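You operate a simulated robot arm through the tools that you are given. There is no shell and no other tool.

You are at the controls of a simulated robot arm. One attempt, no reset.

## Task
Plug the probe into the gas port and raise the flow till oxygen shows 2.0% or less.
Fine: valve open only while plugged in; lowest mark that does it; dock the probe.

The check looks at the end state, three seconds after you hand in, the way a careful person would. Anything else that was tipped, shoved, dropped, spilled or broken makes it a failure.

## Robot
A 7-joint arm with a fingered hand, fixed in place. Base frame: the origin is on the floor under the middle of its stand, x ahead of it, y to its left, z up. Units: mm, rad, N and s.
It reaches about 1023 mm from its shoulder. Its first joint turns from -2.897 to 2.897 rad. Payload 4 kg.
The TCP is the grasp point between the finger pads, 30 mm short of the fingertips. In the tool frame z runs along the fingers and y along their closing line. The gripper opens to 104 mm; its body begins 35 mm behind the TCP. The gripper is a hand of 4 fingers: y runs from the thumb to the fingers, the wrist lies at [-15, -113, -190] in the tool frame, and closing takes about 1.5 s.
Orientation is that of the tool frame in the base frame, as a unit quaternion [w, x, y, z]. With the fingers straight down and the wrist toward the robot, the tool's x, y and z point along [0, 1, 0], [1, 0, 0] and [0, 0, -1] of the base frame.

## Interface
- The arm moves only by the tool nudge_tool. Its argument "commands" is one flat list of numbers, 6 for each row, row after row: the shift along the tool's x, y, z in units of 150 mm (1.0 is 150 mm), then the turn, a rotation vector about the tool's x, y, z in units of 120 degrees (1.0 is 120 degrees). In form: [x, y, z, wx, wy, wz, x, y, z, wx, wy, wz, ...]. A call has 1 to 20 rows; each row is the pose to reach, as a shift and turn from the pose commanded when the call began, along the tool's axes at that moment. "hand" is the gripper command, from -1 (shut) to 1 (fully open), values between in proportion, set as the call begins (left out, the last holds). A call with a number of a shift or a turn outside -1 to 1 is refused whole. Each row takes 0.2 s and may step no farther than 50 mm and 0.15 rad from the row before; otherwise, or with a gripper value out of range, the whole call is refused. Where a pose cannot be reached the arm comes as near as it can. A force on the tool above 40 N (or 10 N above the force at the start of the call, whichever is more), or a blocked arm, ends the call early, and 0.2 s more pass. Each finger travels about 153 mm/s and halts on what it meets, pressing with about 25 N; the grip force reading is that of the motor and also rises with nothing between the fingers. The clock runs only during rows and for 0.2 s after the last one: add rows that repeat a pose to give the fingers time. The reply holds the time, the measured pose of the TCP, the force on the tool along the base axes, the opening and the grip force, in the units named above and with some noise, with the torque about the TCP (base axes, N m) and any sound that the robot's microphone picked up.
- Cameras (640 x 400 px; columns grow to the right, rows downward): "scene" is fixed at [241, 492.1, 1647.2]; the picture's right is [-0.70, -0.72, 0.00], its down [-0.53, 0.52, -0.67] and it looks along [0.48, -0.47, -0.74] (base axes); focal length 328 px, centre (320, 200). "wrist" rides on the gripper at [61, -92, -130] in the tool frame; the picture's right is [-0.81, 0.28, -0.52], its down [-0.53, -0.71, 0.46] and it looks along [-0.24, 0.64, 0.72] (tool axes); focal length 275 px, centre (320, 200). There is no depth. A picture from a camera that has moved, and an enlarged one, comes with that camera's place and axes in the base frame and with its lens. The place of the scene camera against the robot may be out by one fixed shift of up to 25 mm in any direction.
- get_image(camera): a new picture of that camera. It takes no simulated time.
- move_fingers(index, middle, ring, thumb_bend, thumb_turn): sets how far each is bent, from 0 (flat) to 100 (curled in); at 30 the hand is open as for a grip, at 70 the pads meet at the TCP. One left out holds its place. A second passes; each finger stops where it meets its share of the squeeze, and holds until it gets a number again. A gripper value or a shape takes the hand back. It gives what a move gives, with no picture; readings hold the bend of each and the force on the fingers (four entries, about 0 where the hand has none), thumb and palm. thumb_turn goes from beside the hand (0) to across from the fingers (100), as for a grip.
- grasp_type(shape): the hand has 4 fingers and takes this shape, open, in about a second: jaw (thumb against the fingers, like two jaws); tri (thumb and two fingers); tip (a fingertip pinch); poke (one finger out to press); point (the index stretched); flat (the hand flat); cup (the hand cupped); fist (a fist). The gripper value then closes the fingers along that shape, each until it touches; the sizes above hold for jaw. It gives what a move gives, with no picture.
- enlarge(camera, box): a new picture of the part [left, top, right, bottom] of that camera's present view, enlarged. It takes no simulated time.
- finish_job(): hands the job in; it is judged then, once.

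Places have to be worked out from the pictures, the camera data and where the tool is seen. Open the gripper and draw the arm clear of the work before you hand the job in, unless the task says otherwise.

The tools are called after "Call:" by a JSON object that holds its "fn" and its "kwargs". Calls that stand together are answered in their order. nudge_tool: Moves the arm, as the interface text tells. Its arguments: {"type":"object","properties":{"commands":{"type":"array","items":{"type":"number"}},"hand":{"type":"number"}},"required":["commands"]} The other tools are called the same way: grasp_type (shape) gives the hand a shape; move_fingers (index, middle, ring, thumb_bend, thumb_turn) moves the fingers one by one; get_image (camera) takes a picture; enlarge (camera, box) takes an enlarged picture of a part of a camera's view; finish_job () hands the job in.

At the start:

```text
clock: 0.0
tool_pos: [480.9, 213.7, 1243.0]
orientation: [0.0, 0.707, 0.707, 0.0]
contact_force: [-0.3, -0.1, -0.8]
ft_torque: [-0.02, -0.01, 0.0]
gripper_width: 103.7
finger_force: 0.1
shape: jaw
bend: [30.0, 30.0, 30.0, 30.0, 98.0]
finger forces: [0.0, 0.1, 0.1, 0.1, 0.1, 0.0]
```

scene: 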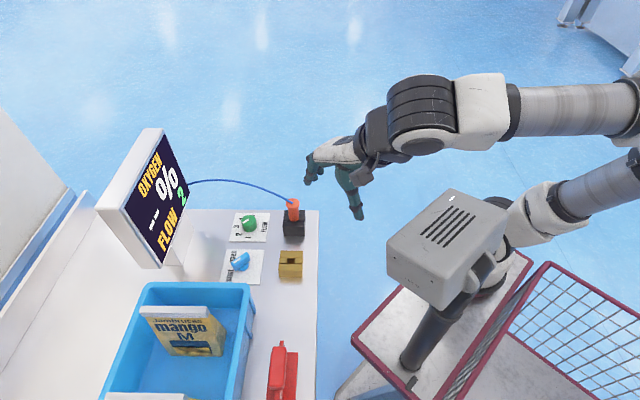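
wrist: 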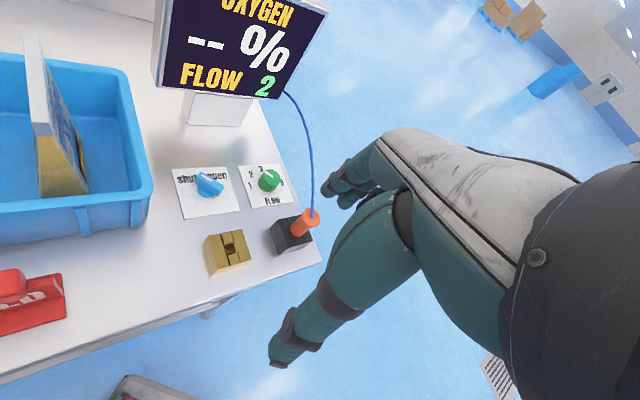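

I start by taking a close look at the bench: the probe (orange, in the black dock), the brass block (gas port), the blue shut/open valve and the green flow dial.

Call:
{"fn": "enlarge", "kwargs": {"camera": "scene", "box": [200, 180, 330, 290]}}

Call:
{"fn": "enlarge", "kwargs": {"camera": "wrist", "box": [160, 140, 340, 290]}}

Call:
{"fn": "enlarge", "kwargs": {"camera": "scene", "box": [80, 110, 330, 400]}}

```text
3.64 times, centred on (265, 235) of scene
camera zoom: at [241.0, 492.1, 1647.2], right [-0.7, -0.72, 0.0], down [-0.53, 0.52, -0.67], along [0.48, -0.47, -0.74], focal length 1194 px, centre (520, 73)
```

zoom: 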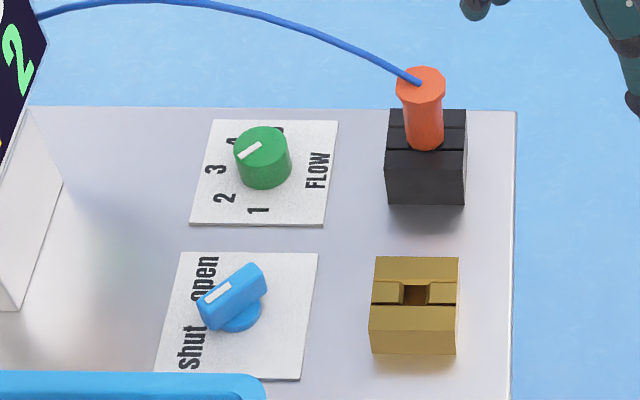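

```text
2.67 times, centred on (250, 215) of wrist
camera zoom: at [391.4, 275.2, 1372.6], right [0.28, -0.81, 0.52], down [-0.71, -0.53, -0.46], along [0.64, -0.24, -0.72], focal length 734 px, centre (507, 160)
```

zoom: 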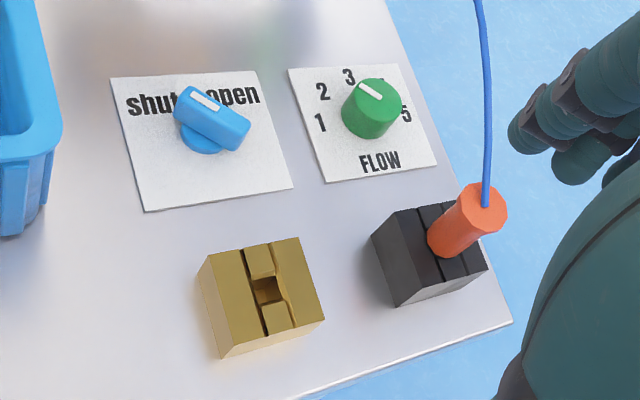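

```text
1.38 times, centred on (205, 255) of scene
camera zoom: at [241.0, 492.1, 1647.2], right [-0.7, -0.72, 0.0], down [-0.53, 0.52, -0.67], along [0.48, -0.47, -0.74], focal length 453 px, centre (479, 124)
```

zoom: 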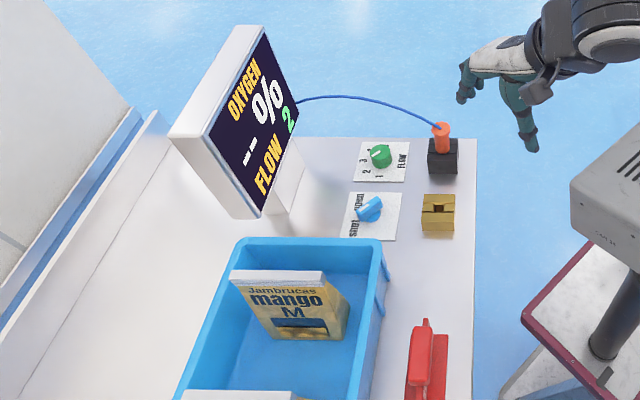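

I need sharper views for triangulating, so I enlarge the dock, port and knobs more.

Call:
{"fn": "enlarge", "kwargs": {"camera": "wrist", "box": [195, 195, 335, 283]}}

Call:
{"fn": "enlarge", "kwargs": {"camera": "wrist", "box": [170, 150, 300, 231]}}

Call:
{"fn": "enlarge", "kwargs": {"camera": "scene", "box": [270, 190, 325, 285]}}

Call:
{"fn": "enlarge", "kwargs": {"camera": "scene", "box": [210, 205, 280, 290]}}

```text
4.55 times, centred on (265, 239) of wrist
camera zoom: at [391.4, 275.2, 1372.6], right [0.28, -0.81, 0.52], down [-0.71, -0.53, -0.46], along [0.64, -0.24, -0.72], focal length 1251 px, centre (570, 23)
```

zoom: 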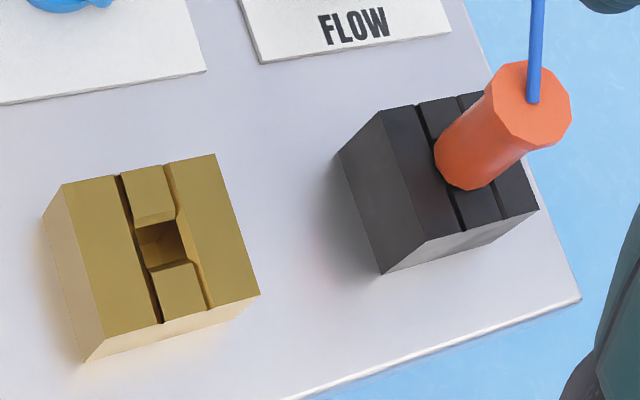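

```text
4.92 times, centred on (235, 190) of wrist
camera zoom: at [391.4, 275.2, 1372.6], right [0.28, -0.81, 0.52], down [-0.71, -0.53, -0.46], along [0.64, -0.24, -0.72], focal length 1355 px, centre (738, 247)
```

zoom: 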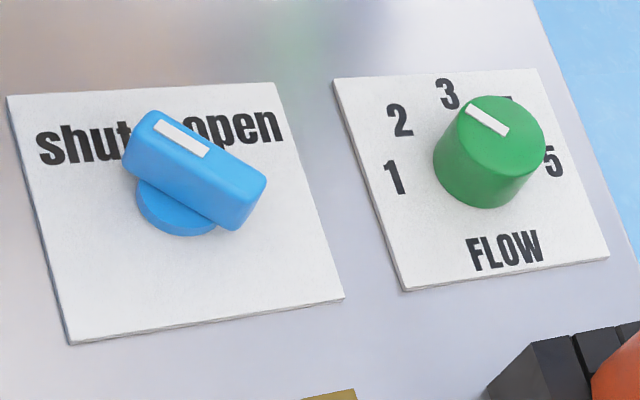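

```text
4.21 times, centred on (298, 238) of scene
camera zoom: at [241.0, 492.1, 1647.2], right [-0.7, -0.72, 0.0], down [-0.53, 0.52, -0.67], along [0.48, -0.47, -0.74], focal length 1383 px, centre (415, 42)
```

zoom: 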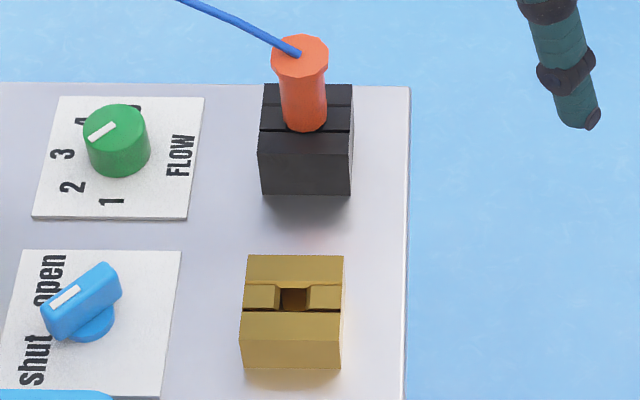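

```text
4.71 times, centred on (245, 248) of scene
camera zoom: at [241.0, 492.1, 1647.2], right [-0.7, -0.72, 0.0], down [-0.53, 0.52, -0.67], along [0.48, -0.47, -0.74], focal length 1546 px, centre (673, -24)
```

zoom: 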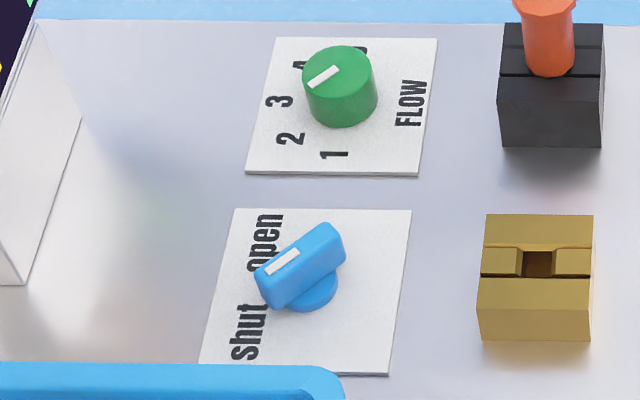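

Brass port looks to be near (566, 247) with top height about 980, but the scene camera may be shifted. I move the arm 150 mm toward -y, well above everything, to get a second wrist view for stereo.

Call:
{"fn": "nudge_tool", "kwargs": {"commands": [-0.25, 0, 0, 0, 0, 0, -0.5, 0, 0, 0, 0, 0, -0.75, 0, 0, 0, 0, 0, -1.0, 0, 0, 0, 0, 0, -1.0, 0, 0, 0, 0, 0]}}

Call:
{"fn": "get_image", "kwargs": {"camera": "wrist"}}

Call:
{"fn": "get_image", "kwargs": {"camera": "scene"}}

```text
clock: 1.2
tool_pos: [479.8, 63.2, 1243.0]
orientation: [0.0, 0.707, 0.707, 0.0]
contact_force: [0.0, 0.3, 0.0]
ft_torque: [0.02, 0.01, 0.0]
gripper_width: 103.7
finger_force: 0.1
shape: jaw
bend: [30.0, 30.0, 30.0, 30.0, 98.0]
finger forces: [0.0, 0.0, 0.0, 0.0, 0.0, 0.0]
```

```text
taken
camera wrist: at [389.9, 123.8, 1371.4], right [0.28, -0.81, 0.52], down [-0.71, -0.53, -0.46], along [0.64, -0.24, -0.72], focal length 275 px, centre (320, 200)
```

wrist: 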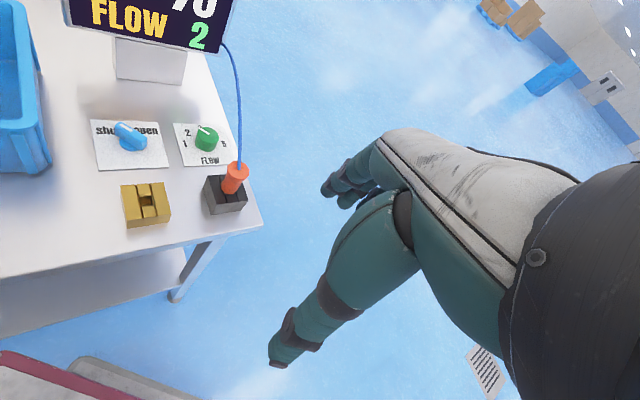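

```text
taken
```

scene: 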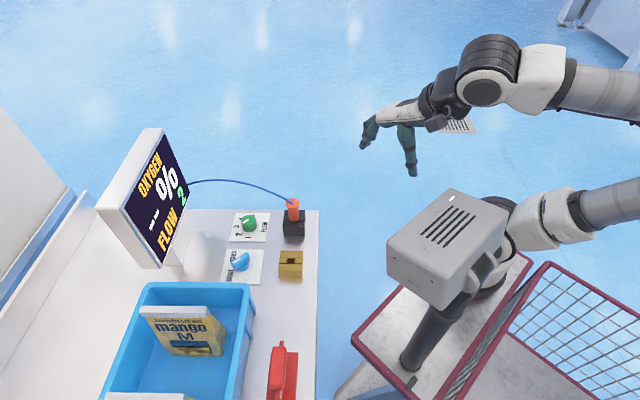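

Now I take an enlarged view of the same features from the new wrist position.

Call:
{"fn": "enlarge", "kwargs": {"camera": "wrist", "box": [110, 145, 270, 245]}}

Call:
{"fn": "enlarge", "kwargs": {"camera": "wrist", "box": [85, 110, 235, 204]}}

```text
4.00 times, centred on (190, 195) of wrist
camera zoom: at [389.9, 123.8, 1371.4], right [0.28, -0.81, 0.52], down [-0.71, -0.53, -0.46], along [0.64, -0.24, -0.72], focal length 1101 px, centre (840, 220)
```

zoom: 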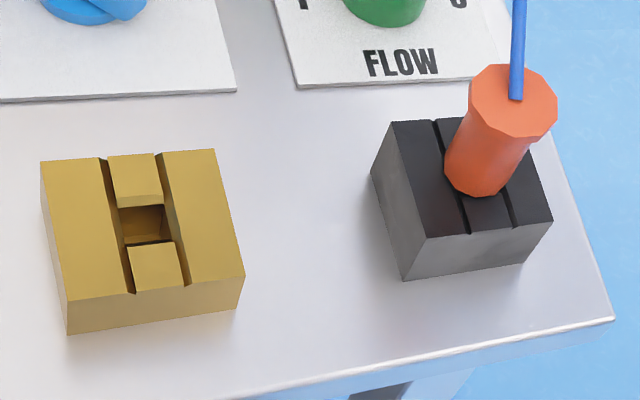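

```text
4.26 times, centred on (160, 157) of wrist
camera zoom: at [389.9, 123.8, 1371.4], right [0.28, -0.81, 0.52], down [-0.71, -0.53, -0.46], along [0.64, -0.24, -0.72], focal length 1171 px, centre (1001, 383)
```

zoom: 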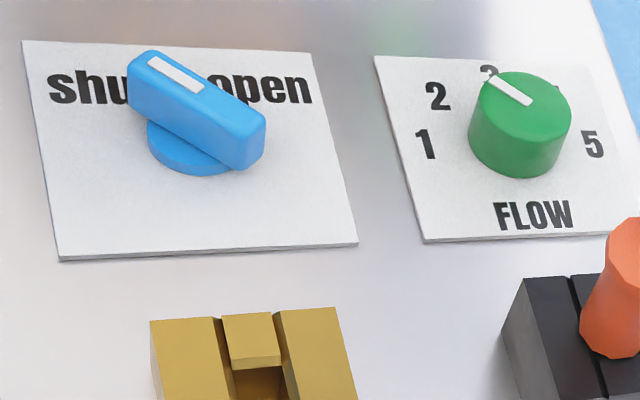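

Stereo gives: brass port top centre ≈ (596, 242, 912), dock centre ≈ (691, 150) with top ≈ 920, probe top ≈ 986, with the blocks turned 45° to the base frame. I move nearer, high up, with the hand turned 45° so its closing line is square to the cable.

Call:
{"fn": "nudge_tool", "kwargs": {"commands": [0.0667, 0.1667, 0, 0, 0, 0.0625, 0.1333, 0.3333, 0, 0, 0, 0.125, 0.2, 0.5, 0, 0, 0, 0.1875, 0.2667, 0.6667, 0, 0, 0, 0.25, 0.3333, 0.8333, 0, 0, 0, 0.3125, 0.4, 1.0, 0, 0, 0, 0.375, 0.4, 1.0, 0, 0, 0, 0.375]}}

Call:
{"fn": "get_image", "kwargs": {"camera": "wrist"}}

Call:
{"fn": "get_image", "kwargs": {"camera": "scene"}}

```text
clock: 2.8
tool_pos: [632.7, 123.7, 1244.1]
orientation: [0.0, 0.924, 0.382, 0.0]
contact_force: [0.2, 0.3, 0.2]
ft_torque: [0.02, 0.01, 0.0]
gripper_width: 103.6
finger_force: 0.0
shape: jaw
bend: [30.0, 30.0, 30.0, 30.0, 98.0]
finger forces: [0.0, 0.0, 0.0, 0.0, 0.0, 0.0]
```

```text
taken
camera wrist: at [611.8, 232.2, 1374.1], right [-0.38, -0.77, 0.52], down [-0.88, 0.13, -0.46], along [0.28, -0.63, -0.72], focal length 275 px, centre (320, 200)
```

wrist: 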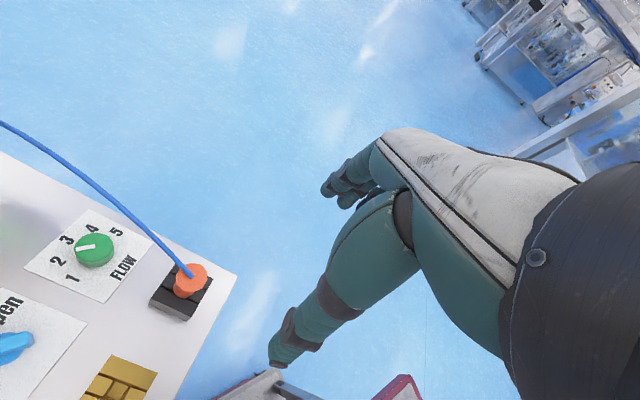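

```text
taken
```

scene: 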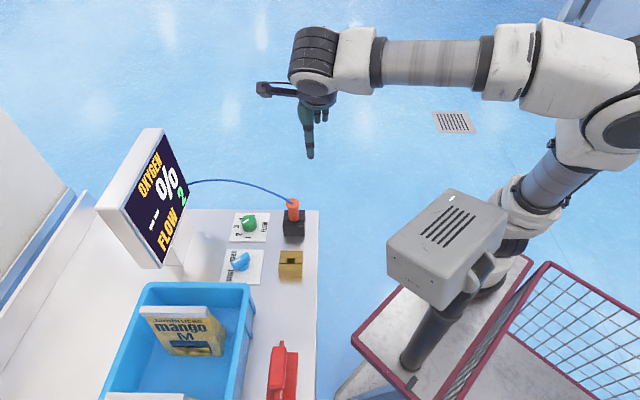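

The new view confirms the probe at ≈ (690, 150). I move above it, TCP about 1115, staying well clear of the cable, for a close look.

Call:
{"fn": "nudge_tool", "kwargs": {"commands": [0.1, 0.03, 0.1733, 0, 0, 0, 0.2, 0.06, 0.3467, 0, 0, 0, 0.3, 0.09, 0.52, 0, 0, 0, 0.35, 0.12, 0.6933, 0, 0, 0, 0.396, 0.15, 0.8667, 0, 0, 0, 0.396, 0.15, 0.8667, 0, 0, 0]}}

Call:
{"fn": "get_image", "kwargs": {"camera": "wrist"}}

Call:
{"fn": "get_image", "kwargs": {"camera": "scene"}}

```text
clock: 4.2
tool_pos: [691.9, 142.2, 1121.6]
orientation: [-0.035, 0.924, 0.381, 0.004]
contact_force: [-0.1, 0.3, -0.1]
ft_torque: [0.0, 0.0, 0.0]
gripper_width: 103.7
finger_force: 0.0
shape: jaw
bend: [30.0, 30.0, 30.0, 30.0, 98.0]
finger forces: [0.0, 0.0, 0.0, 0.1, 0.1, 0.0]
```

```text
taken
camera wrist: at [674.3, 241.8, 1259.0], right [-0.37, -0.8, 0.47], down [-0.89, 0.16, -0.43], along [0.27, -0.58, -0.77], focal length 275 px, centre (320, 200)
```

wrist: 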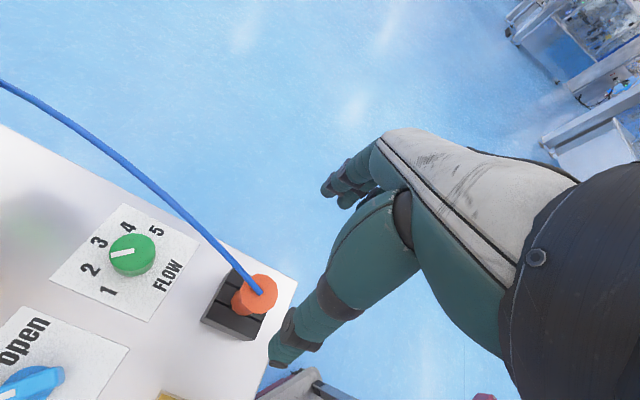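

```text
taken
```

scene: 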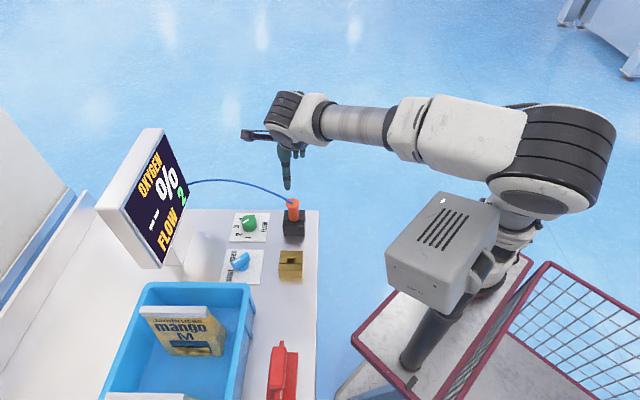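

The arm came about 8 mm and 4° short of the commanded pose here, so some joint limit is near. I try leaning the hand back from the cable (turn about tool y), which I want anyway, and see whether that frees it.

Call:
{"fn": "nudge_tool", "kwargs": {"commands": [0, 0, 0, 0, 0.06, 0, 0, 0, 0, 0, 0.12, 0, 0, 0, 0, 0, 0.18, 0, 0, 0, 0, 0, 0.18, 0]}}

Call:
{"fn": "get_image", "kwargs": {"camera": "wrist"}}

Call:
{"fn": "get_image", "kwargs": {"camera": "scene"}}

```text
clock: 5.2
tool_pos: [690.3, 148.4, 1115.3]
orientation: [-0.088, 0.907, 0.373, 0.173]
contact_force: [0.4, -0.6, 0.8]
ft_torque: [0.0, 0.0, 0.03]
gripper_width: 103.5
finger_force: 0.2
shape: jaw
bend: [30.0, 30.0, 30.0, 30.0, 98.0]
finger forces: [0.0, 0.1, 0.1, 0.0, 0.0, 0.0]
```

```text
taken
camera wrist: at [635.5, 214.8, 1260.3], right [-0.47, -0.87, 0.16], down [-0.74, 0.29, -0.6], along [0.47, -0.41, -0.78], focal length 275 px, centre (320, 200)
```

wrist: 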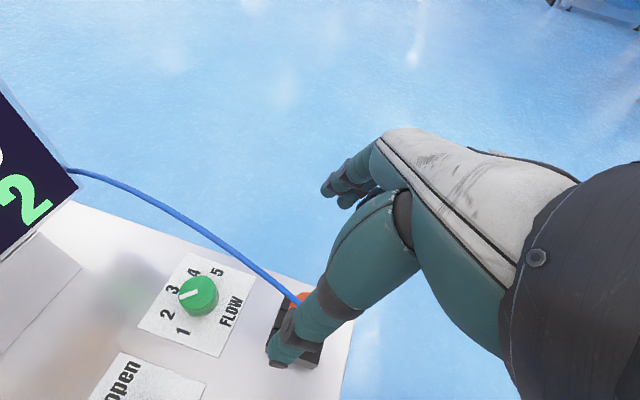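

```text
taken
```

scene: 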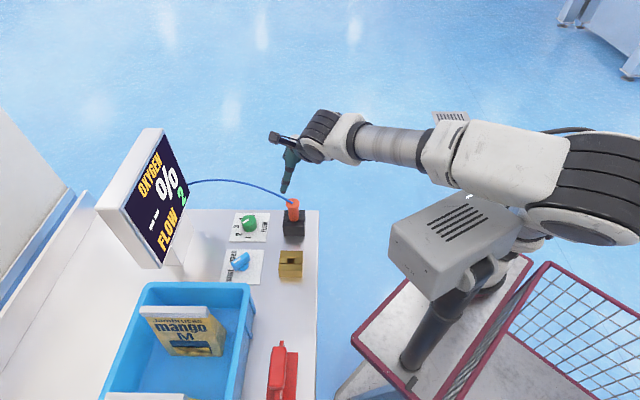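

Position now matches and the angle is within about 2°. I hold a moment to see whether it was only lag.

Call:
{"fn": "nudge_tool", "kwargs": {"commands": [0, 0, 0, 0, 0, 0, 0, 0, 0, 0, 0, 0]}}

Call:
{"fn": "enlarge", "kwargs": {"camera": "wrist", "box": [200, 230, 400, 400]}}

Call:
{"fn": "enlarge", "kwargs": {"camera": "scene", "box": [240, 90, 370, 250]}}

```text
clock: 5.8
tool_pos: [691.7, 145.7, 1114.4]
orientation: [-0.087, 0.908, 0.372, 0.172]
contact_force: [0.3, 0.4, -0.4]
ft_torque: [0.03, 0.02, -0.03]
gripper_width: 104.0
finger_force: 0.2
shape: jaw
bend: [30.0, 30.0, 30.0, 30.0, 98.0]
finger forces: [0.0, 0.1, 0.0, 0.0, 0.1, 0.0]
```

```text
2.35 times, centred on (300, 315) of wrist
camera zoom: at [636.3, 214.0, 1260.4], right [-0.47, -0.87, 0.16], down [-0.74, 0.29, -0.6], along [0.47, -0.41, -0.78], focal length 648 px, centre (367, -71)
```

zoom: 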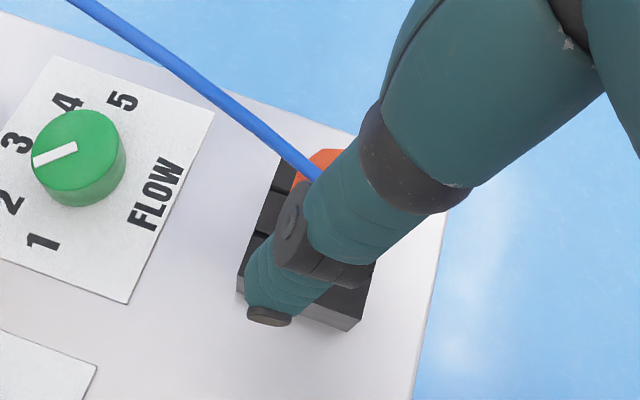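

```text
2.50 times, centred on (305, 170) of scene
camera zoom: at [241.0, 492.1, 1647.2], right [-0.7, -0.72, 0.0], down [-0.53, 0.52, -0.67], along [0.48, -0.47, -0.74], focal length 821 px, centre (358, 275)
```

zoom: 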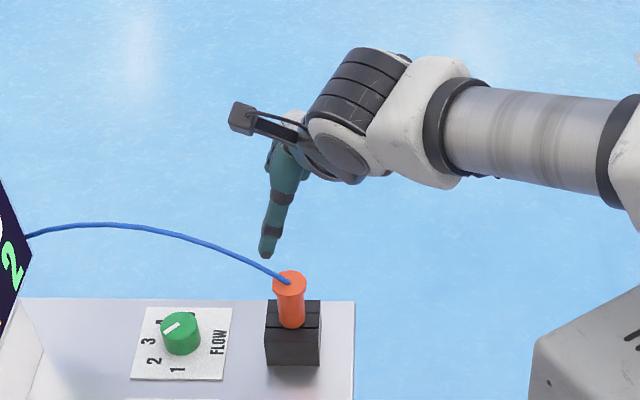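

The residual 2° is a steady joint limit, so I lean the hand a little more (to about 29°) while coming straight down 90 mm over the probe, fingertips staying just above its top.

Call:
{"fn": "nudge_tool", "kwargs": {"commands": [-0.0552, 0, 0.1395, 0, 0.015, 0, -0.1104, 0, 0.279, 0, 0.03, 0, -0.1656, 0, 0.4185, 0, 0.045, 0, -0.2208, 0, 0.558, 0, 0.06, 0, -0.2208, 0, 0.558, 0, 0.06, 0]}}

Call:
{"fn": "get_image", "kwargs": {"camera": "wrist"}}

Call:
{"fn": "enlarge", "kwargs": {"camera": "scene", "box": [230, 120, 360, 250]}}

```text
clock: 7.0
tool_pos: [690.5, 149.8, 1032.4]
orientation: [-0.148, 0.894, 0.354, 0.233]
contact_force: [-0.2, 0.2, 0.5]
ft_torque: [0.02, 0.02, 0.01]
gripper_width: 103.7
finger_force: 0.1
shape: jaw
bend: [30.0, 30.0, 30.0, 30.0, 98.0]
finger forces: [0.0, 0.1, 0.0, 0.0, 0.0, 0.0]
```

```text
taken
camera wrist: at [626.7, 192.8, 1182.7], right [-0.49, -0.87, -0.01], down [-0.7, 0.4, -0.59], along [0.52, -0.28, -0.81], focal length 275 px, centre (320, 200)
```

wrist: 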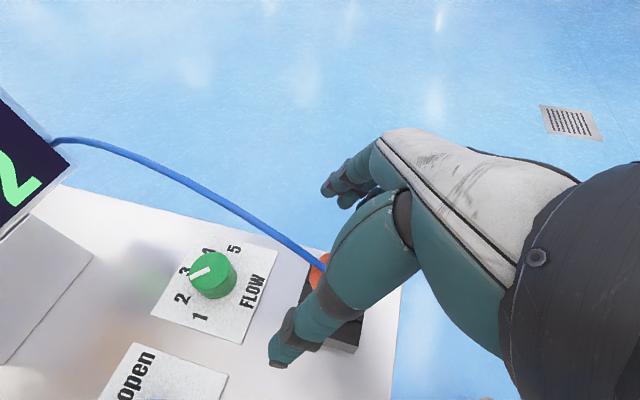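

```text
3.08 times, centred on (295, 185) of scene
camera zoom: at [241.0, 492.1, 1647.2], right [-0.7, -0.72, 0.0], down [-0.53, 0.52, -0.67], along [0.48, -0.47, -0.74], focal length 1010 px, centre (397, 246)
```

zoom: 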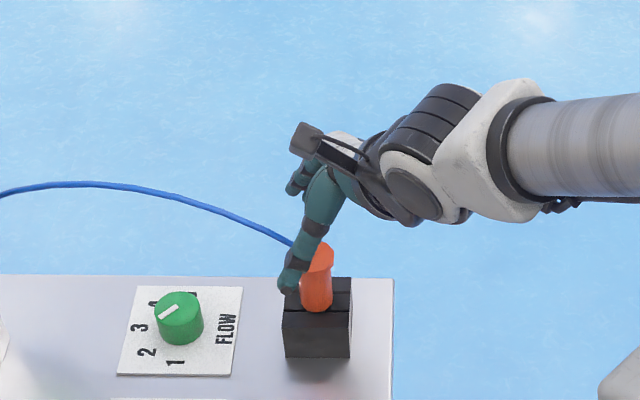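

The deviation grows as I go lower (about 6°), a joint limit on this side of the wrist. I go back up, untilt, and turn the hand to look for an orientation with more room.

Call:
{"fn": "nudge_tool", "kwargs": {"commands": [0.08, 0, -0.146, 0, 0, 0, 0.16, 0, -0.292, 0, -0.06, 0, 0.24, 0, -0.438, 0, -0.12, 0, 0.321, 0, -0.584, 0, -0.18, 0, 0.321, 0, -0.584, 0, -0.24, 0]}}

Call:
{"fn": "nudge_tool", "kwargs": {"commands": [0, 0, 0, 0, 0, -0.07, 0, 0, 0, 0, 0, -0.14, 0, 0, 0, 0, 0, -0.21, 0, 0, 0, 0, 0, -0.28, 0, 0, 0, 0, 0, -0.35, 0, 0, 0, 0, 0, -0.42, 0, 0, 0, 0, 0, -0.49, 0, 0, 0, 0, 0, -0.56, 0, 0, 0, 0, 0, -0.63, 0, 0, 0, 0, 0, -0.7, 0, 0, 0, 0, 0, -0.75, 0, 0, 0, 0, 0, -0.75]}}

Call:
{"fn": "get_image", "kwargs": {"camera": "wrist"}}

Call:
{"fn": "get_image", "kwargs": {"camera": "scene"}}

```text
clock: 8.2
tool_pos: [683.0, 160.5, 1123.3]
orientation: [-0.005, 0.918, 0.396, -0.001]
contact_force: [0.4, 0.5, -0.2]
ft_torque: [-0.02, 0.01, 0.0]
gripper_width: 103.8
finger_force: 0.0
shape: jaw
bend: [30.0, 30.0, 30.0, 30.0, 98.0]
finger forces: [0.0, 0.0, 0.0, 0.1, 0.2, 0.0]
```

```text
clock: 10.8
tool_pos: [690.1, 150.7, 1122.7]
orientation: [0.0, 0.382, 0.924, 0.0]
contact_force: [1.2, 1.0, -0.3]
ft_torque: [-0.01, -0.02, -0.01]
gripper_width: 103.9
finger_force: 0.2
shape: jaw
bend: [30.0, 30.0, 30.0, 30.0, 98.0]
finger forces: [0.0, 0.1, 0.0, 0.1, 0.0, 0.0]
```

```text
taken
camera wrist: at [583.1, 128.8, 1252.9], right [0.77, -0.38, 0.52], down [-0.13, -0.88, -0.46], along [0.63, 0.28, -0.72], focal length 275 px, centre (320, 200)
```

wrist: 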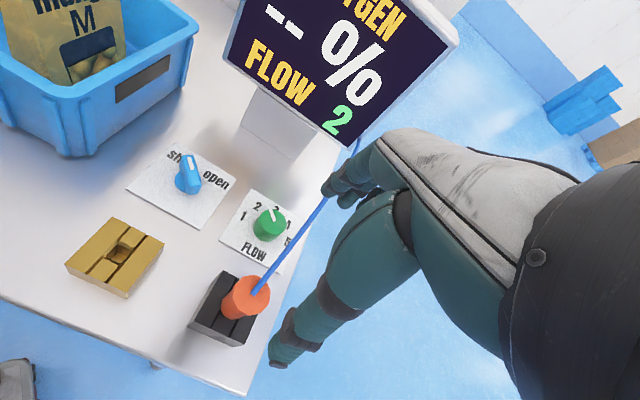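

```text
taken
```

scene: 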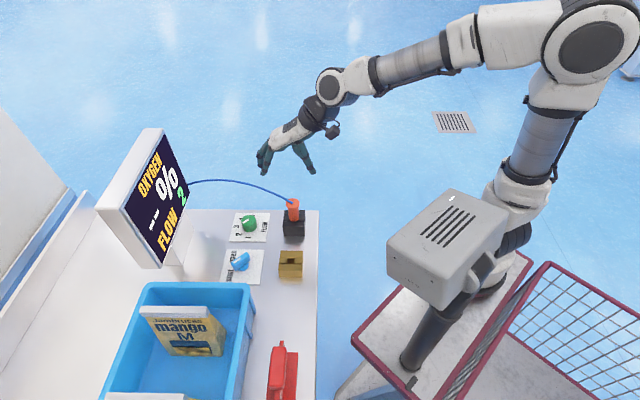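

At this yaw (closing line along the table depth) the pose is reached exactly. I continue turning another 65° so the cable leaves beside the fingers rather than across them.

Call:
{"fn": "nudge_tool", "kwargs": {"commands": [0, 0, 0, 0, 0, -0.068, 0, 0, 0, 0, 0, -0.136, 0, 0, 0, 0, 0, -0.204, 0, 0, 0, 0, 0, -0.272, 0, 0, 0, 0, 0, -0.34, 0, 0, 0, 0, 0, -0.408, 0, 0, 0, 0, 0, -0.476, 0, 0, 0, 0, 0, -0.542, 0, 0, 0, 0, 0, -0.542]}}

Call:
{"fn": "get_image", "kwargs": {"camera": "wrist"}}

Call:
{"fn": "get_image", "kwargs": {"camera": "scene"}}

```text
clock: 12.8
tool_pos: [689.6, 149.9, 1123.8]
orientation: [0.001, -0.176, 0.984, 0.0]
contact_force: [-0.4, 0.1, 0.3]
ft_torque: [-0.02, 0.01, -0.01]
gripper_width: 103.8
finger_force: 0.1
shape: jaw
bend: [30.0, 30.0, 30.0, 30.0, 98.0]
finger forces: [0.0, 0.0, 0.0, 0.0, 0.0, 0.0]
```

```text
taken
camera wrist: at [665.3, 43.3, 1252.4], right [0.67, 0.54, 0.52], down [0.75, -0.49, -0.46], along [0.01, 0.69, -0.72], focal length 275 px, centre (320, 200)
```

wrist: 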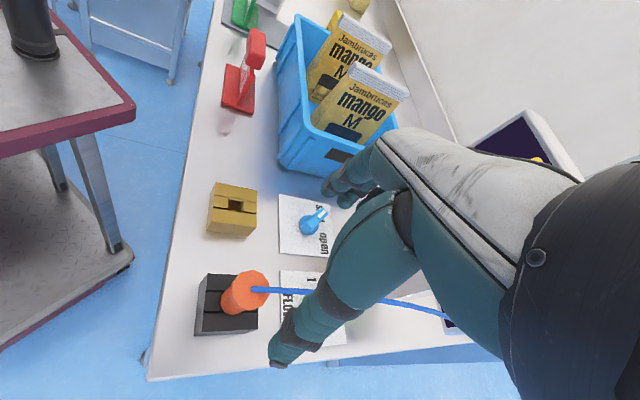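

```text
taken
```

scene: 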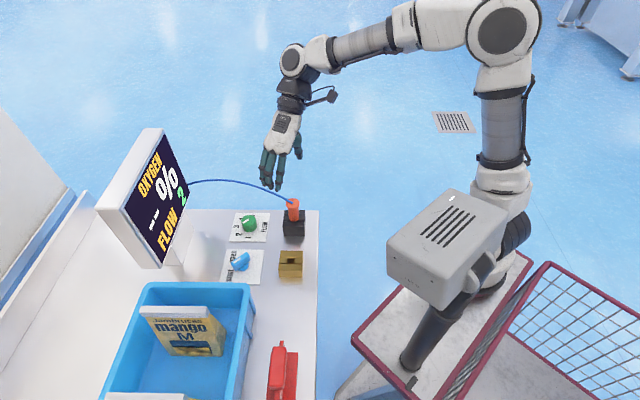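

This yaw (+110°) is reached exactly and the cable leaves sideways, clear of thumb and fingers. I enlarge the view to place the probe axis precisely.

Call:
{"fn": "enlarge", "kwargs": {"camera": "wrist", "box": [180, 165, 360, 345]}}

Call:
{"fn": "enlarge", "kwargs": {"camera": "scene", "box": [230, 120, 350, 290]}}

```text
2.22 times, centred on (270, 255) of wrist
camera zoom: at [665.3, 43.3, 1252.4], right [0.67, 0.54, 0.52], down [0.75, -0.49, -0.46], along [0.01, 0.69, -0.72], focal length 612 px, centre (431, 78)
```

zoom: 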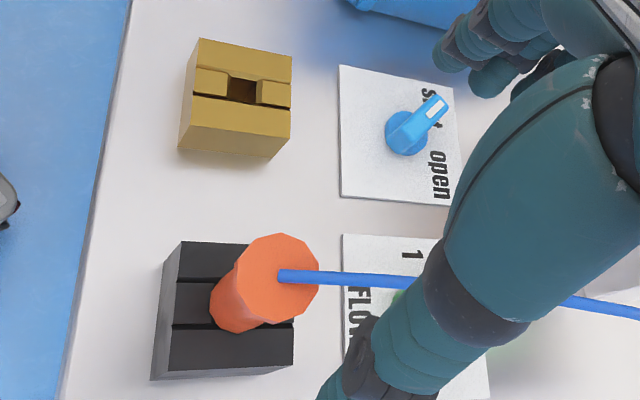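

```text
2.35 times, centred on (290, 205) of scene
camera zoom: at [241.0, 492.1, 1647.2], right [-0.7, -0.72, 0.0], down [-0.53, 0.52, -0.67], along [0.48, -0.47, -0.74], focal length 773 px, centre (391, 188)
```

zoom: 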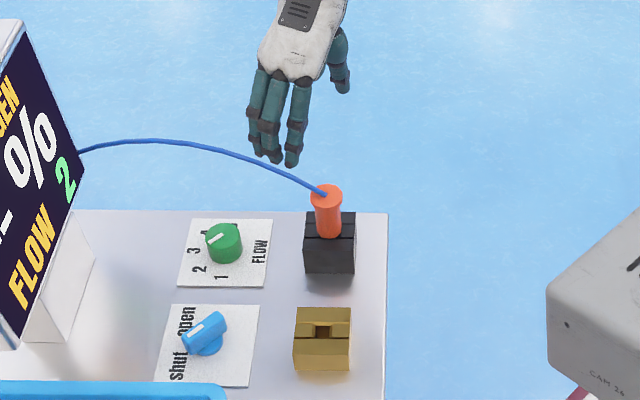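

Probe axis estimate is (688.5, 149). I descend to TCP ≈ 1010 directly above it while leaning the hand 20° away from the cable.

Call:
{"fn": "nudge_tool", "kwargs": {"commands": [0.003, 0, 0.19, 0, -0.042, 0, 0.006, -0.001, 0.38, 0, -0.084, 0, 0.009, -0.002, 0.57, 0, -0.126, 0, 0.012, -0.003, 0.753, 0, -0.167, 0, 0.012, -0.003, 0.753, 0, -0.167, 0]}}

Call:
{"fn": "get_image", "kwargs": {"camera": "wrist"}}

Call:
{"fn": "enlarge", "kwargs": {"camera": "scene", "box": [230, 120, 350, 290]}}

```text
clock: 14.0
tool_pos: [686.6, 149.4, 1011.1]
orientation: [0.172, -0.171, 0.969, 0.031]
contact_force: [0.1, 0.3, -1.0]
ft_torque: [0.04, 0.03, 0.02]
gripper_width: 103.8
finger_force: 0.2
shape: jaw
bend: [30.0, 30.0, 30.0, 30.0, 98.0]
finger forces: [0.1, 0.0, 0.1, 0.0, 0.1, 0.1]
```

```text
taken
camera wrist: at [624.2, 27.3, 1111.9], right [0.45, 0.46, 0.76], down [0.86, -0.44, -0.24], along [0.23, 0.77, -0.6], focal length 275 px, centre (320, 200)
```

wrist: 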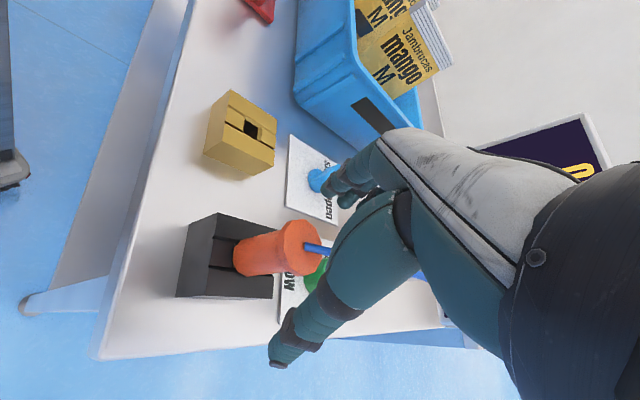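

```text
2.35 times, centred on (290, 205) of scene
camera zoom: at [241.0, 492.1, 1647.2], right [-0.7, -0.72, 0.0], down [-0.53, 0.52, -0.67], along [0.48, -0.47, -0.74], focal length 773 px, centre (391, 188)
```

zoom: 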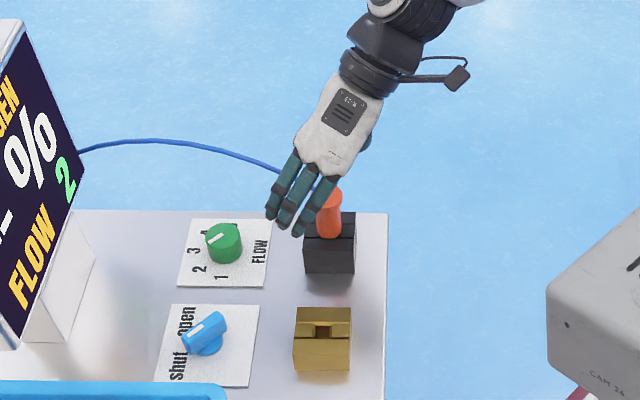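

Pose is exact and the probe top lines up with the axis through the TCP. I descend straight down another 45 mm so the fingers straddle the probe, tips still above the dock.

Call:
{"fn": "nudge_tool", "kwargs": {"commands": [0.0342, 0, 0.094, 0, 0, 0, 0.0684, 0, 0.188, 0, 0, 0, 0.1026, 0, 0.282, 0, 0, 0, 0.1026, 0, 0.282, 0, 0, 0]}}

Call:
{"fn": "get_image", "kwargs": {"camera": "wrist"}}

Call:
{"fn": "enlarge", "kwargs": {"camera": "scene", "box": [230, 120, 350, 290]}}

Call:
{"fn": "enlarge", "kwargs": {"camera": "wrist", "box": [220, 150, 400, 380]}}

```text
clock: 15.0
tool_pos: [689.3, 148.6, 965.2]
orientation: [0.171, -0.172, 0.97, 0.03]
contact_force: [-0.1, -0.6, -0.6]
ft_torque: [-0.05, 0.03, 0.01]
gripper_width: 103.8
finger_force: 0.1
shape: jaw
bend: [30.0, 30.0, 30.0, 30.0, 98.0]
finger forces: [0.0, 0.0, 0.1, 0.1, 0.0, 0.0]
```

```text
taken
camera wrist: at [625.8, 28.0, 1066.0], right [0.45, 0.46, 0.76], down [0.86, -0.44, -0.25], along [0.23, 0.77, -0.6], focal length 275 px, centre (320, 200)
```

wrist: 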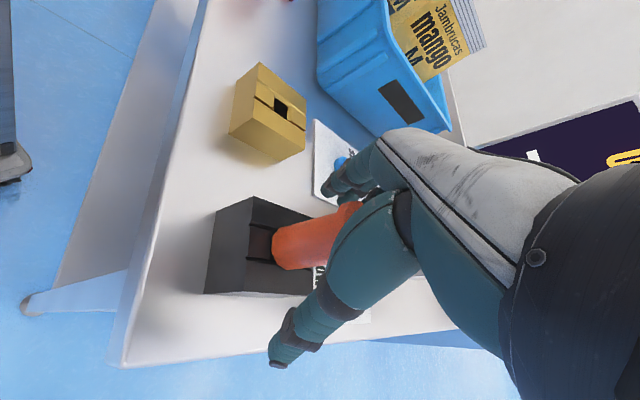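

```text
2.35 times, centred on (290, 205) of scene
camera zoom: at [241.0, 492.1, 1647.2], right [-0.7, -0.72, 0.0], down [-0.53, 0.52, -0.67], along [0.48, -0.47, -0.74], focal length 773 px, centre (391, 188)
```

zoom: 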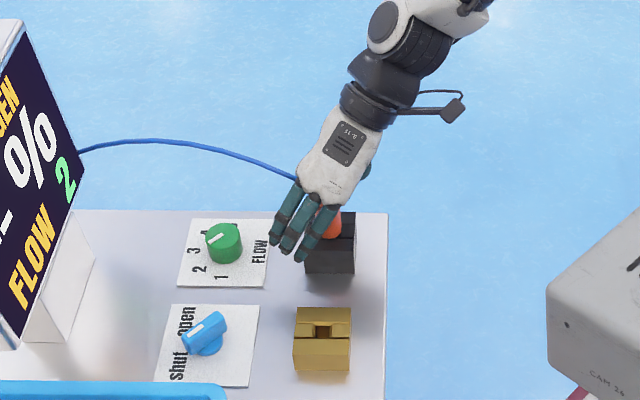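

```text
1.74 times, centred on (310, 265) of wrist
camera zoom: at [625.8, 28.0, 1066.0], right [0.45, 0.46, 0.76], down [0.86, -0.44, -0.25], along [0.23, 0.77, -0.6], focal length 479 px, centre (337, 87)
```

zoom: 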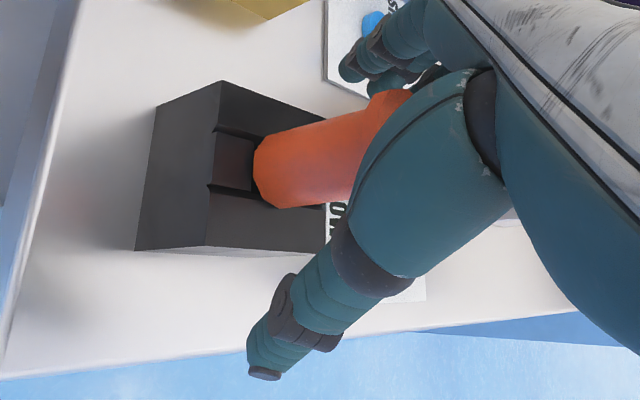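

Nothing touched; the probe sits between thumb and fingers, about 2 mm off centre. I correct by that and close partway to about 50 mm to check centring before gripping.

Call:
{"fn": "nudge_tool", "kwargs": {"commands": [0.01, 0.012, 0, 0, 0, 0, 0.01, 0.012, 0, 0, 0, 0, 0.01, 0.012, 0, 0, 0, 0, 0.01, 0.012, 0, 0, 0, 0], "hand": 0.0}}

Call:
{"fn": "enlarge", "kwargs": {"camera": "wrist", "box": [220, 150, 400, 380]}}

Call:
{"fn": "enlarge", "kwargs": {"camera": "scene", "box": [260, 160, 340, 260]}}

```text
clock: 16.0
tool_pos: [687.3, 151.0, 964.6]
orientation: [0.171, -0.172, 0.97, 0.03]
contact_force: [-0.5, 0.2, -0.9]
ft_torque: [-0.01, -0.03, -0.01]
gripper_width: 52.5
finger_force: 0.0
shape: jaw
bend: [74.0, 44.0, 41.0, 69.0, 100.0]
finger forces: [0.1, 0.0, 0.0, 0.0, 0.0, 0.0]
```

```text
1.74 times, centred on (310, 265) of wrist
camera zoom: at [623.5, 29.4, 1065.6], right [0.45, 0.46, 0.76], down [0.86, -0.44, -0.25], along [0.23, 0.77, -0.6], focal length 479 px, centre (337, 87)
```

zoom: 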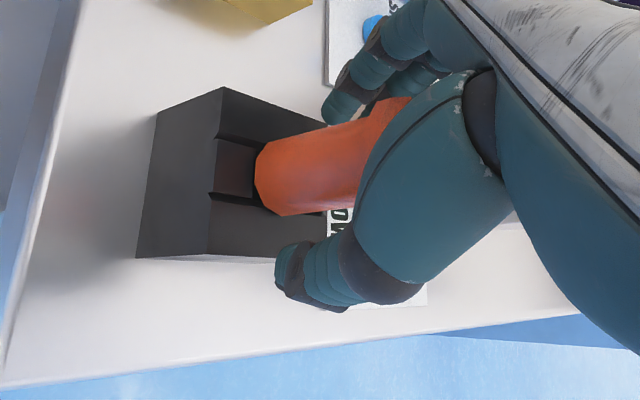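

```text
4.00 times, centred on (300, 210) of scene
camera zoom: at [241.0, 492.1, 1647.2], right [-0.7, -0.72, 0.0], down [-0.53, 0.52, -0.67], along [0.48, -0.47, -0.74], focal length 1314 px, centre (400, 160)
```

zoom: 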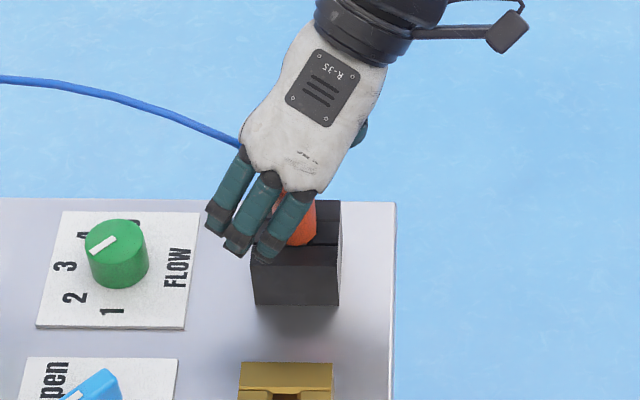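

Width reads 52 mm with no contact, though the index and thumb bend more than the other fingers. I check the full wrist view before closing further.

Call:
{"fn": "get_image", "kwargs": {"camera": "wrist"}}

Call:
{"fn": "enlarge", "kwargs": {"camera": "scene", "box": [275, 170, 335, 245]}}

Call:
{"fn": "enlarge", "kwargs": {"camera": "wrist", "box": [300, 170, 400, 260]}}

```text
taken
camera wrist: at [623.5, 29.4, 1065.6], right [0.45, 0.46, 0.76], down [0.86, -0.44, -0.25], along [0.23, 0.77, -0.6], focal length 275 px, centre (320, 200)
```

wrist: 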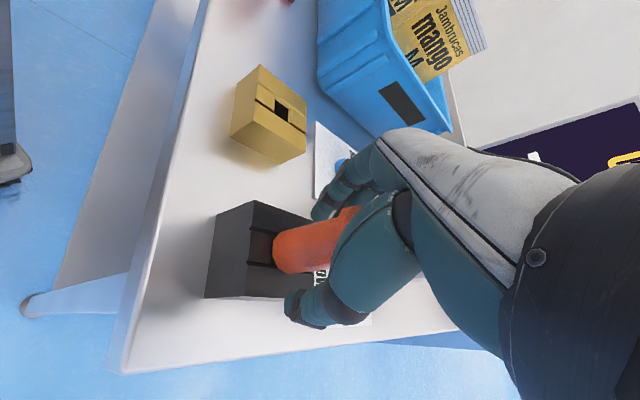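

```text
5.33 times, centred on (305, 208) of scene
camera zoom: at [241.0, 492.1, 1647.2], right [-0.7, -0.72, 0.0], down [-0.53, 0.52, -0.67], along [0.48, -0.47, -0.74], focal length 1752 px, centre (400, 160)
```

zoom: 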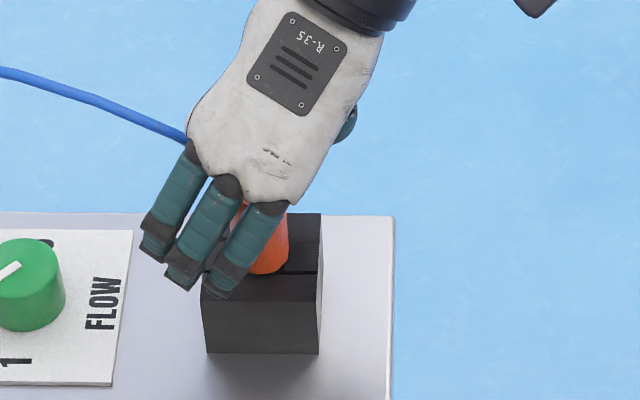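

```text
4.44 times, centred on (350, 215) of wrist
camera zoom: at [623.5, 29.4, 1065.6], right [0.45, 0.46, 0.76], down [0.86, -0.44, -0.25], along [0.23, 0.77, -0.6], focal length 1224 px, centre (187, 133)
```

zoom: 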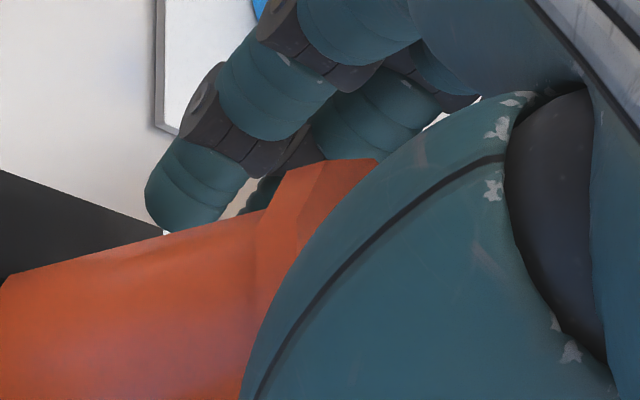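

No contact yet; thumb and index/middle straddle the probe well. I close a bit more, to about 39 mm, watching the finger forces.

Call:
{"fn": "nudge_tool", "kwargs": {"commands": [0, 0, 0, 0, 0, 0, 0, 0, 0, 0, 0, 0], "hand": -0.25}}

Call:
{"fn": "enlarge", "kwargs": {"camera": "wrist", "box": [220, 150, 400, 350]}}

Call:
{"fn": "enlarge", "kwargs": {"camera": "scene", "box": [275, 170, 335, 245]}}

```text
clock: 16.6
tool_pos: [687.5, 149.9, 964.9]
orientation: [0.171, -0.172, 0.97, 0.031]
contact_force: [0.4, 0.4, 0.0]
ft_torque: [-0.01, 0.0, 0.0]
gripper_width: 39.5
finger_force: 0.0
shape: jaw
bend: [74.0, 50.0, 47.0, 73.0, 100.0]
finger forces: [0.0, 0.1, 0.0, 0.0, 0.1, 0.0]
```

```text
2.00 times, centred on (310, 250) of wrist
camera zoom: at [623.6, 29.4, 1065.6], right [0.45, 0.46, 0.76], down [0.86, -0.44, -0.25], along [0.23, 0.77, -0.6], focal length 551 px, centre (340, 100)
```

zoom: 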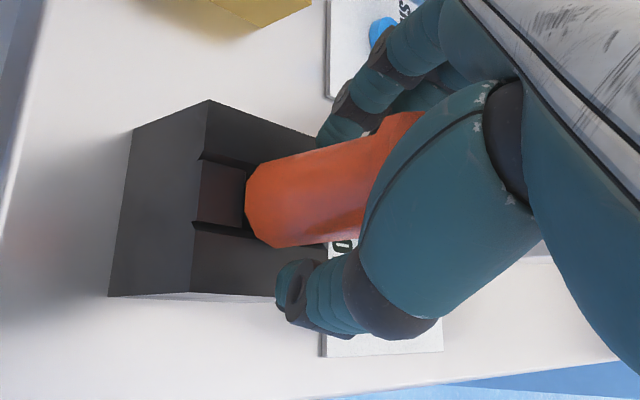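

```text
5.33 times, centred on (305, 208) of scene
camera zoom: at [241.0, 492.1, 1647.2], right [-0.7, -0.72, 0.0], down [-0.53, 0.52, -0.67], along [0.48, -0.47, -0.74], focal length 1752 px, centre (400, 160)
```

zoom: 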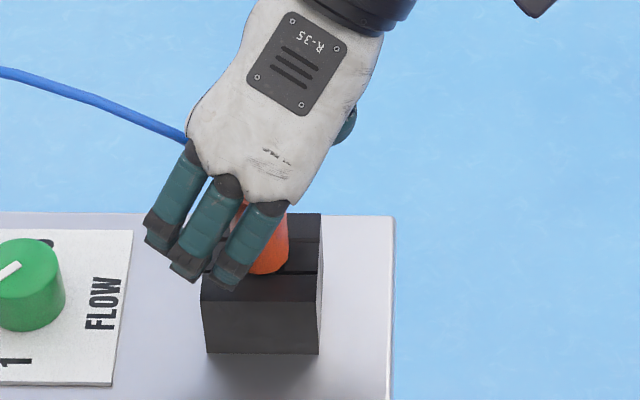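

The probe axis passes right through the TCP in both views. I close onto it with a target of about 21 mm so the spare ring finger doesn't curl far toward the cable.

Call:
{"fn": "nudge_tool", "kwargs": {"commands": [0, 0, 0, 0, 0, 0, 0, 0, 0, 0, 0, 0, 0, 0, 0, 0, 0, 0, 0, 0, 0, 0, 0, 0], "hand": -0.6}}

Call:
{"fn": "enlarge", "kwargs": {"camera": "wrist", "box": [220, 150, 400, 350]}}

Call:
{"fn": "enlarge", "kwargs": {"camera": "scene", "box": [275, 170, 335, 245]}}

```text
clock: 17.6
tool_pos: [687.4, 150.6, 965.8]
orientation: [0.172, -0.171, 0.97, 0.03]
contact_force: [7.9, 5.9, 3.1]
ft_torque: [0.19, -0.18, -0.02]
gripper_width: 8.9
finger_force: 25.2
shape: jaw
bend: [73.0, 70.0, 70.0, 78.0, 100.0]
finger forces: [10.7, 0.0, 0.0, 0.0, 16.5, 0.0]
```

```text
2.00 times, centred on (310, 250) of wrist
camera zoom: at [624.2, 29.9, 1065.8], right [0.45, 0.46, 0.76], down [0.86, -0.45, -0.24], along [0.23, 0.77, -0.6], focal length 551 px, centre (340, 100)
```

zoom: 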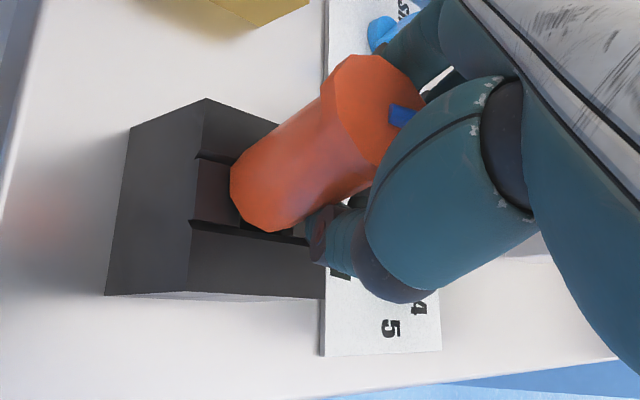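

```text
5.33 times, centred on (305, 208) of scene
camera zoom: at [241.0, 492.1, 1647.2], right [-0.7, -0.72, 0.0], down [-0.53, 0.52, -0.67], along [0.48, -0.47, -0.74], focal length 1752 px, centre (400, 160)
```

zoom: 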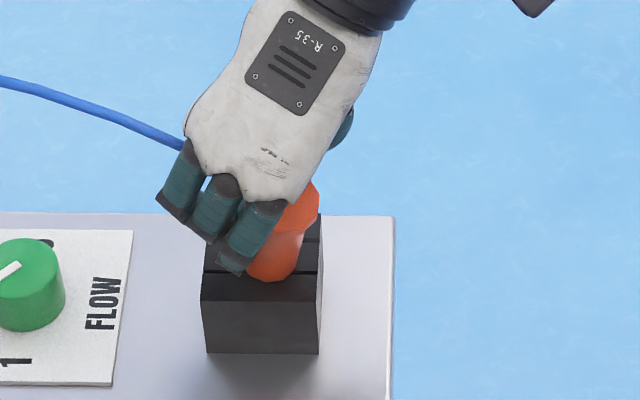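

The closing fingers met the probe off its middle and it leaned over toward +x of the tool, with index and thumb only touching its edge. I open again at once and look whether it settles upright.

Call:
{"fn": "nudge_tool", "kwargs": {"commands": [0, 0, 0, 0, 0, 0, 0, 0, 0, 0, 0, 0, 0, 0, 0, 0, 0, 0, 0, 0, 0, 0, 0, 0], "hand": 0.2}}

Call:
{"fn": "enlarge", "kwargs": {"camera": "wrist", "box": [220, 150, 400, 350]}}

Call:
{"fn": "enlarge", "kwargs": {"camera": "scene", "box": [275, 170, 335, 245]}}

```text
clock: 18.6
tool_pos: [686.0, 151.1, 965.4]
orientation: [0.171, -0.171, 0.97, 0.031]
contact_force: [-0.2, 0.5, 0.8]
ft_torque: [-0.02, 0.01, -0.03]
gripper_width: 61.9
finger_force: 0.0
shape: jaw
bend: [29.0, 41.0, 37.0, 65.0, 100.0]
finger forces: [0.0, 0.0, 0.1, 0.0, 0.0, 0.1]
```

```text
2.00 times, centred on (310, 250) of wrist
camera zoom: at [623.5, 29.3, 1065.6], right [0.45, 0.46, 0.76], down [0.86, -0.44, -0.25], along [0.23, 0.77, -0.6], focal length 551 px, centre (340, 100)
```

zoom: 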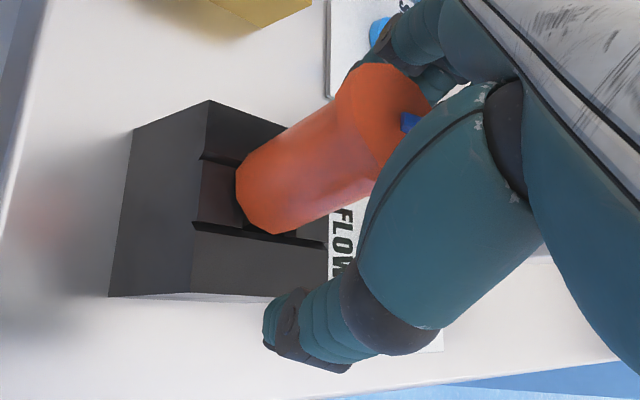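

```text
5.33 times, centred on (305, 208) of scene
camera zoom: at [241.0, 492.1, 1647.2], right [-0.7, -0.72, 0.0], down [-0.53, 0.52, -0.67], along [0.48, -0.47, -0.74], focal length 1752 px, centre (400, 160)
```

zoom: 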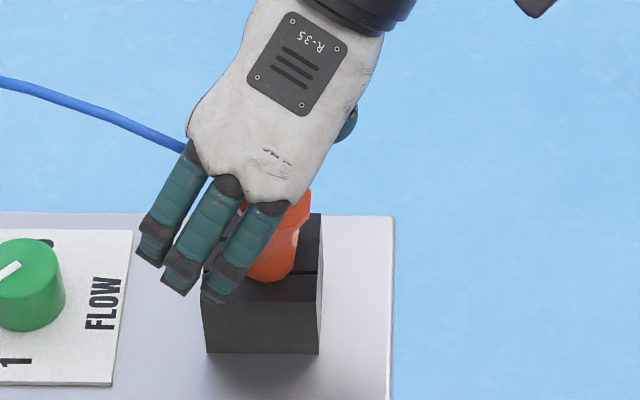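

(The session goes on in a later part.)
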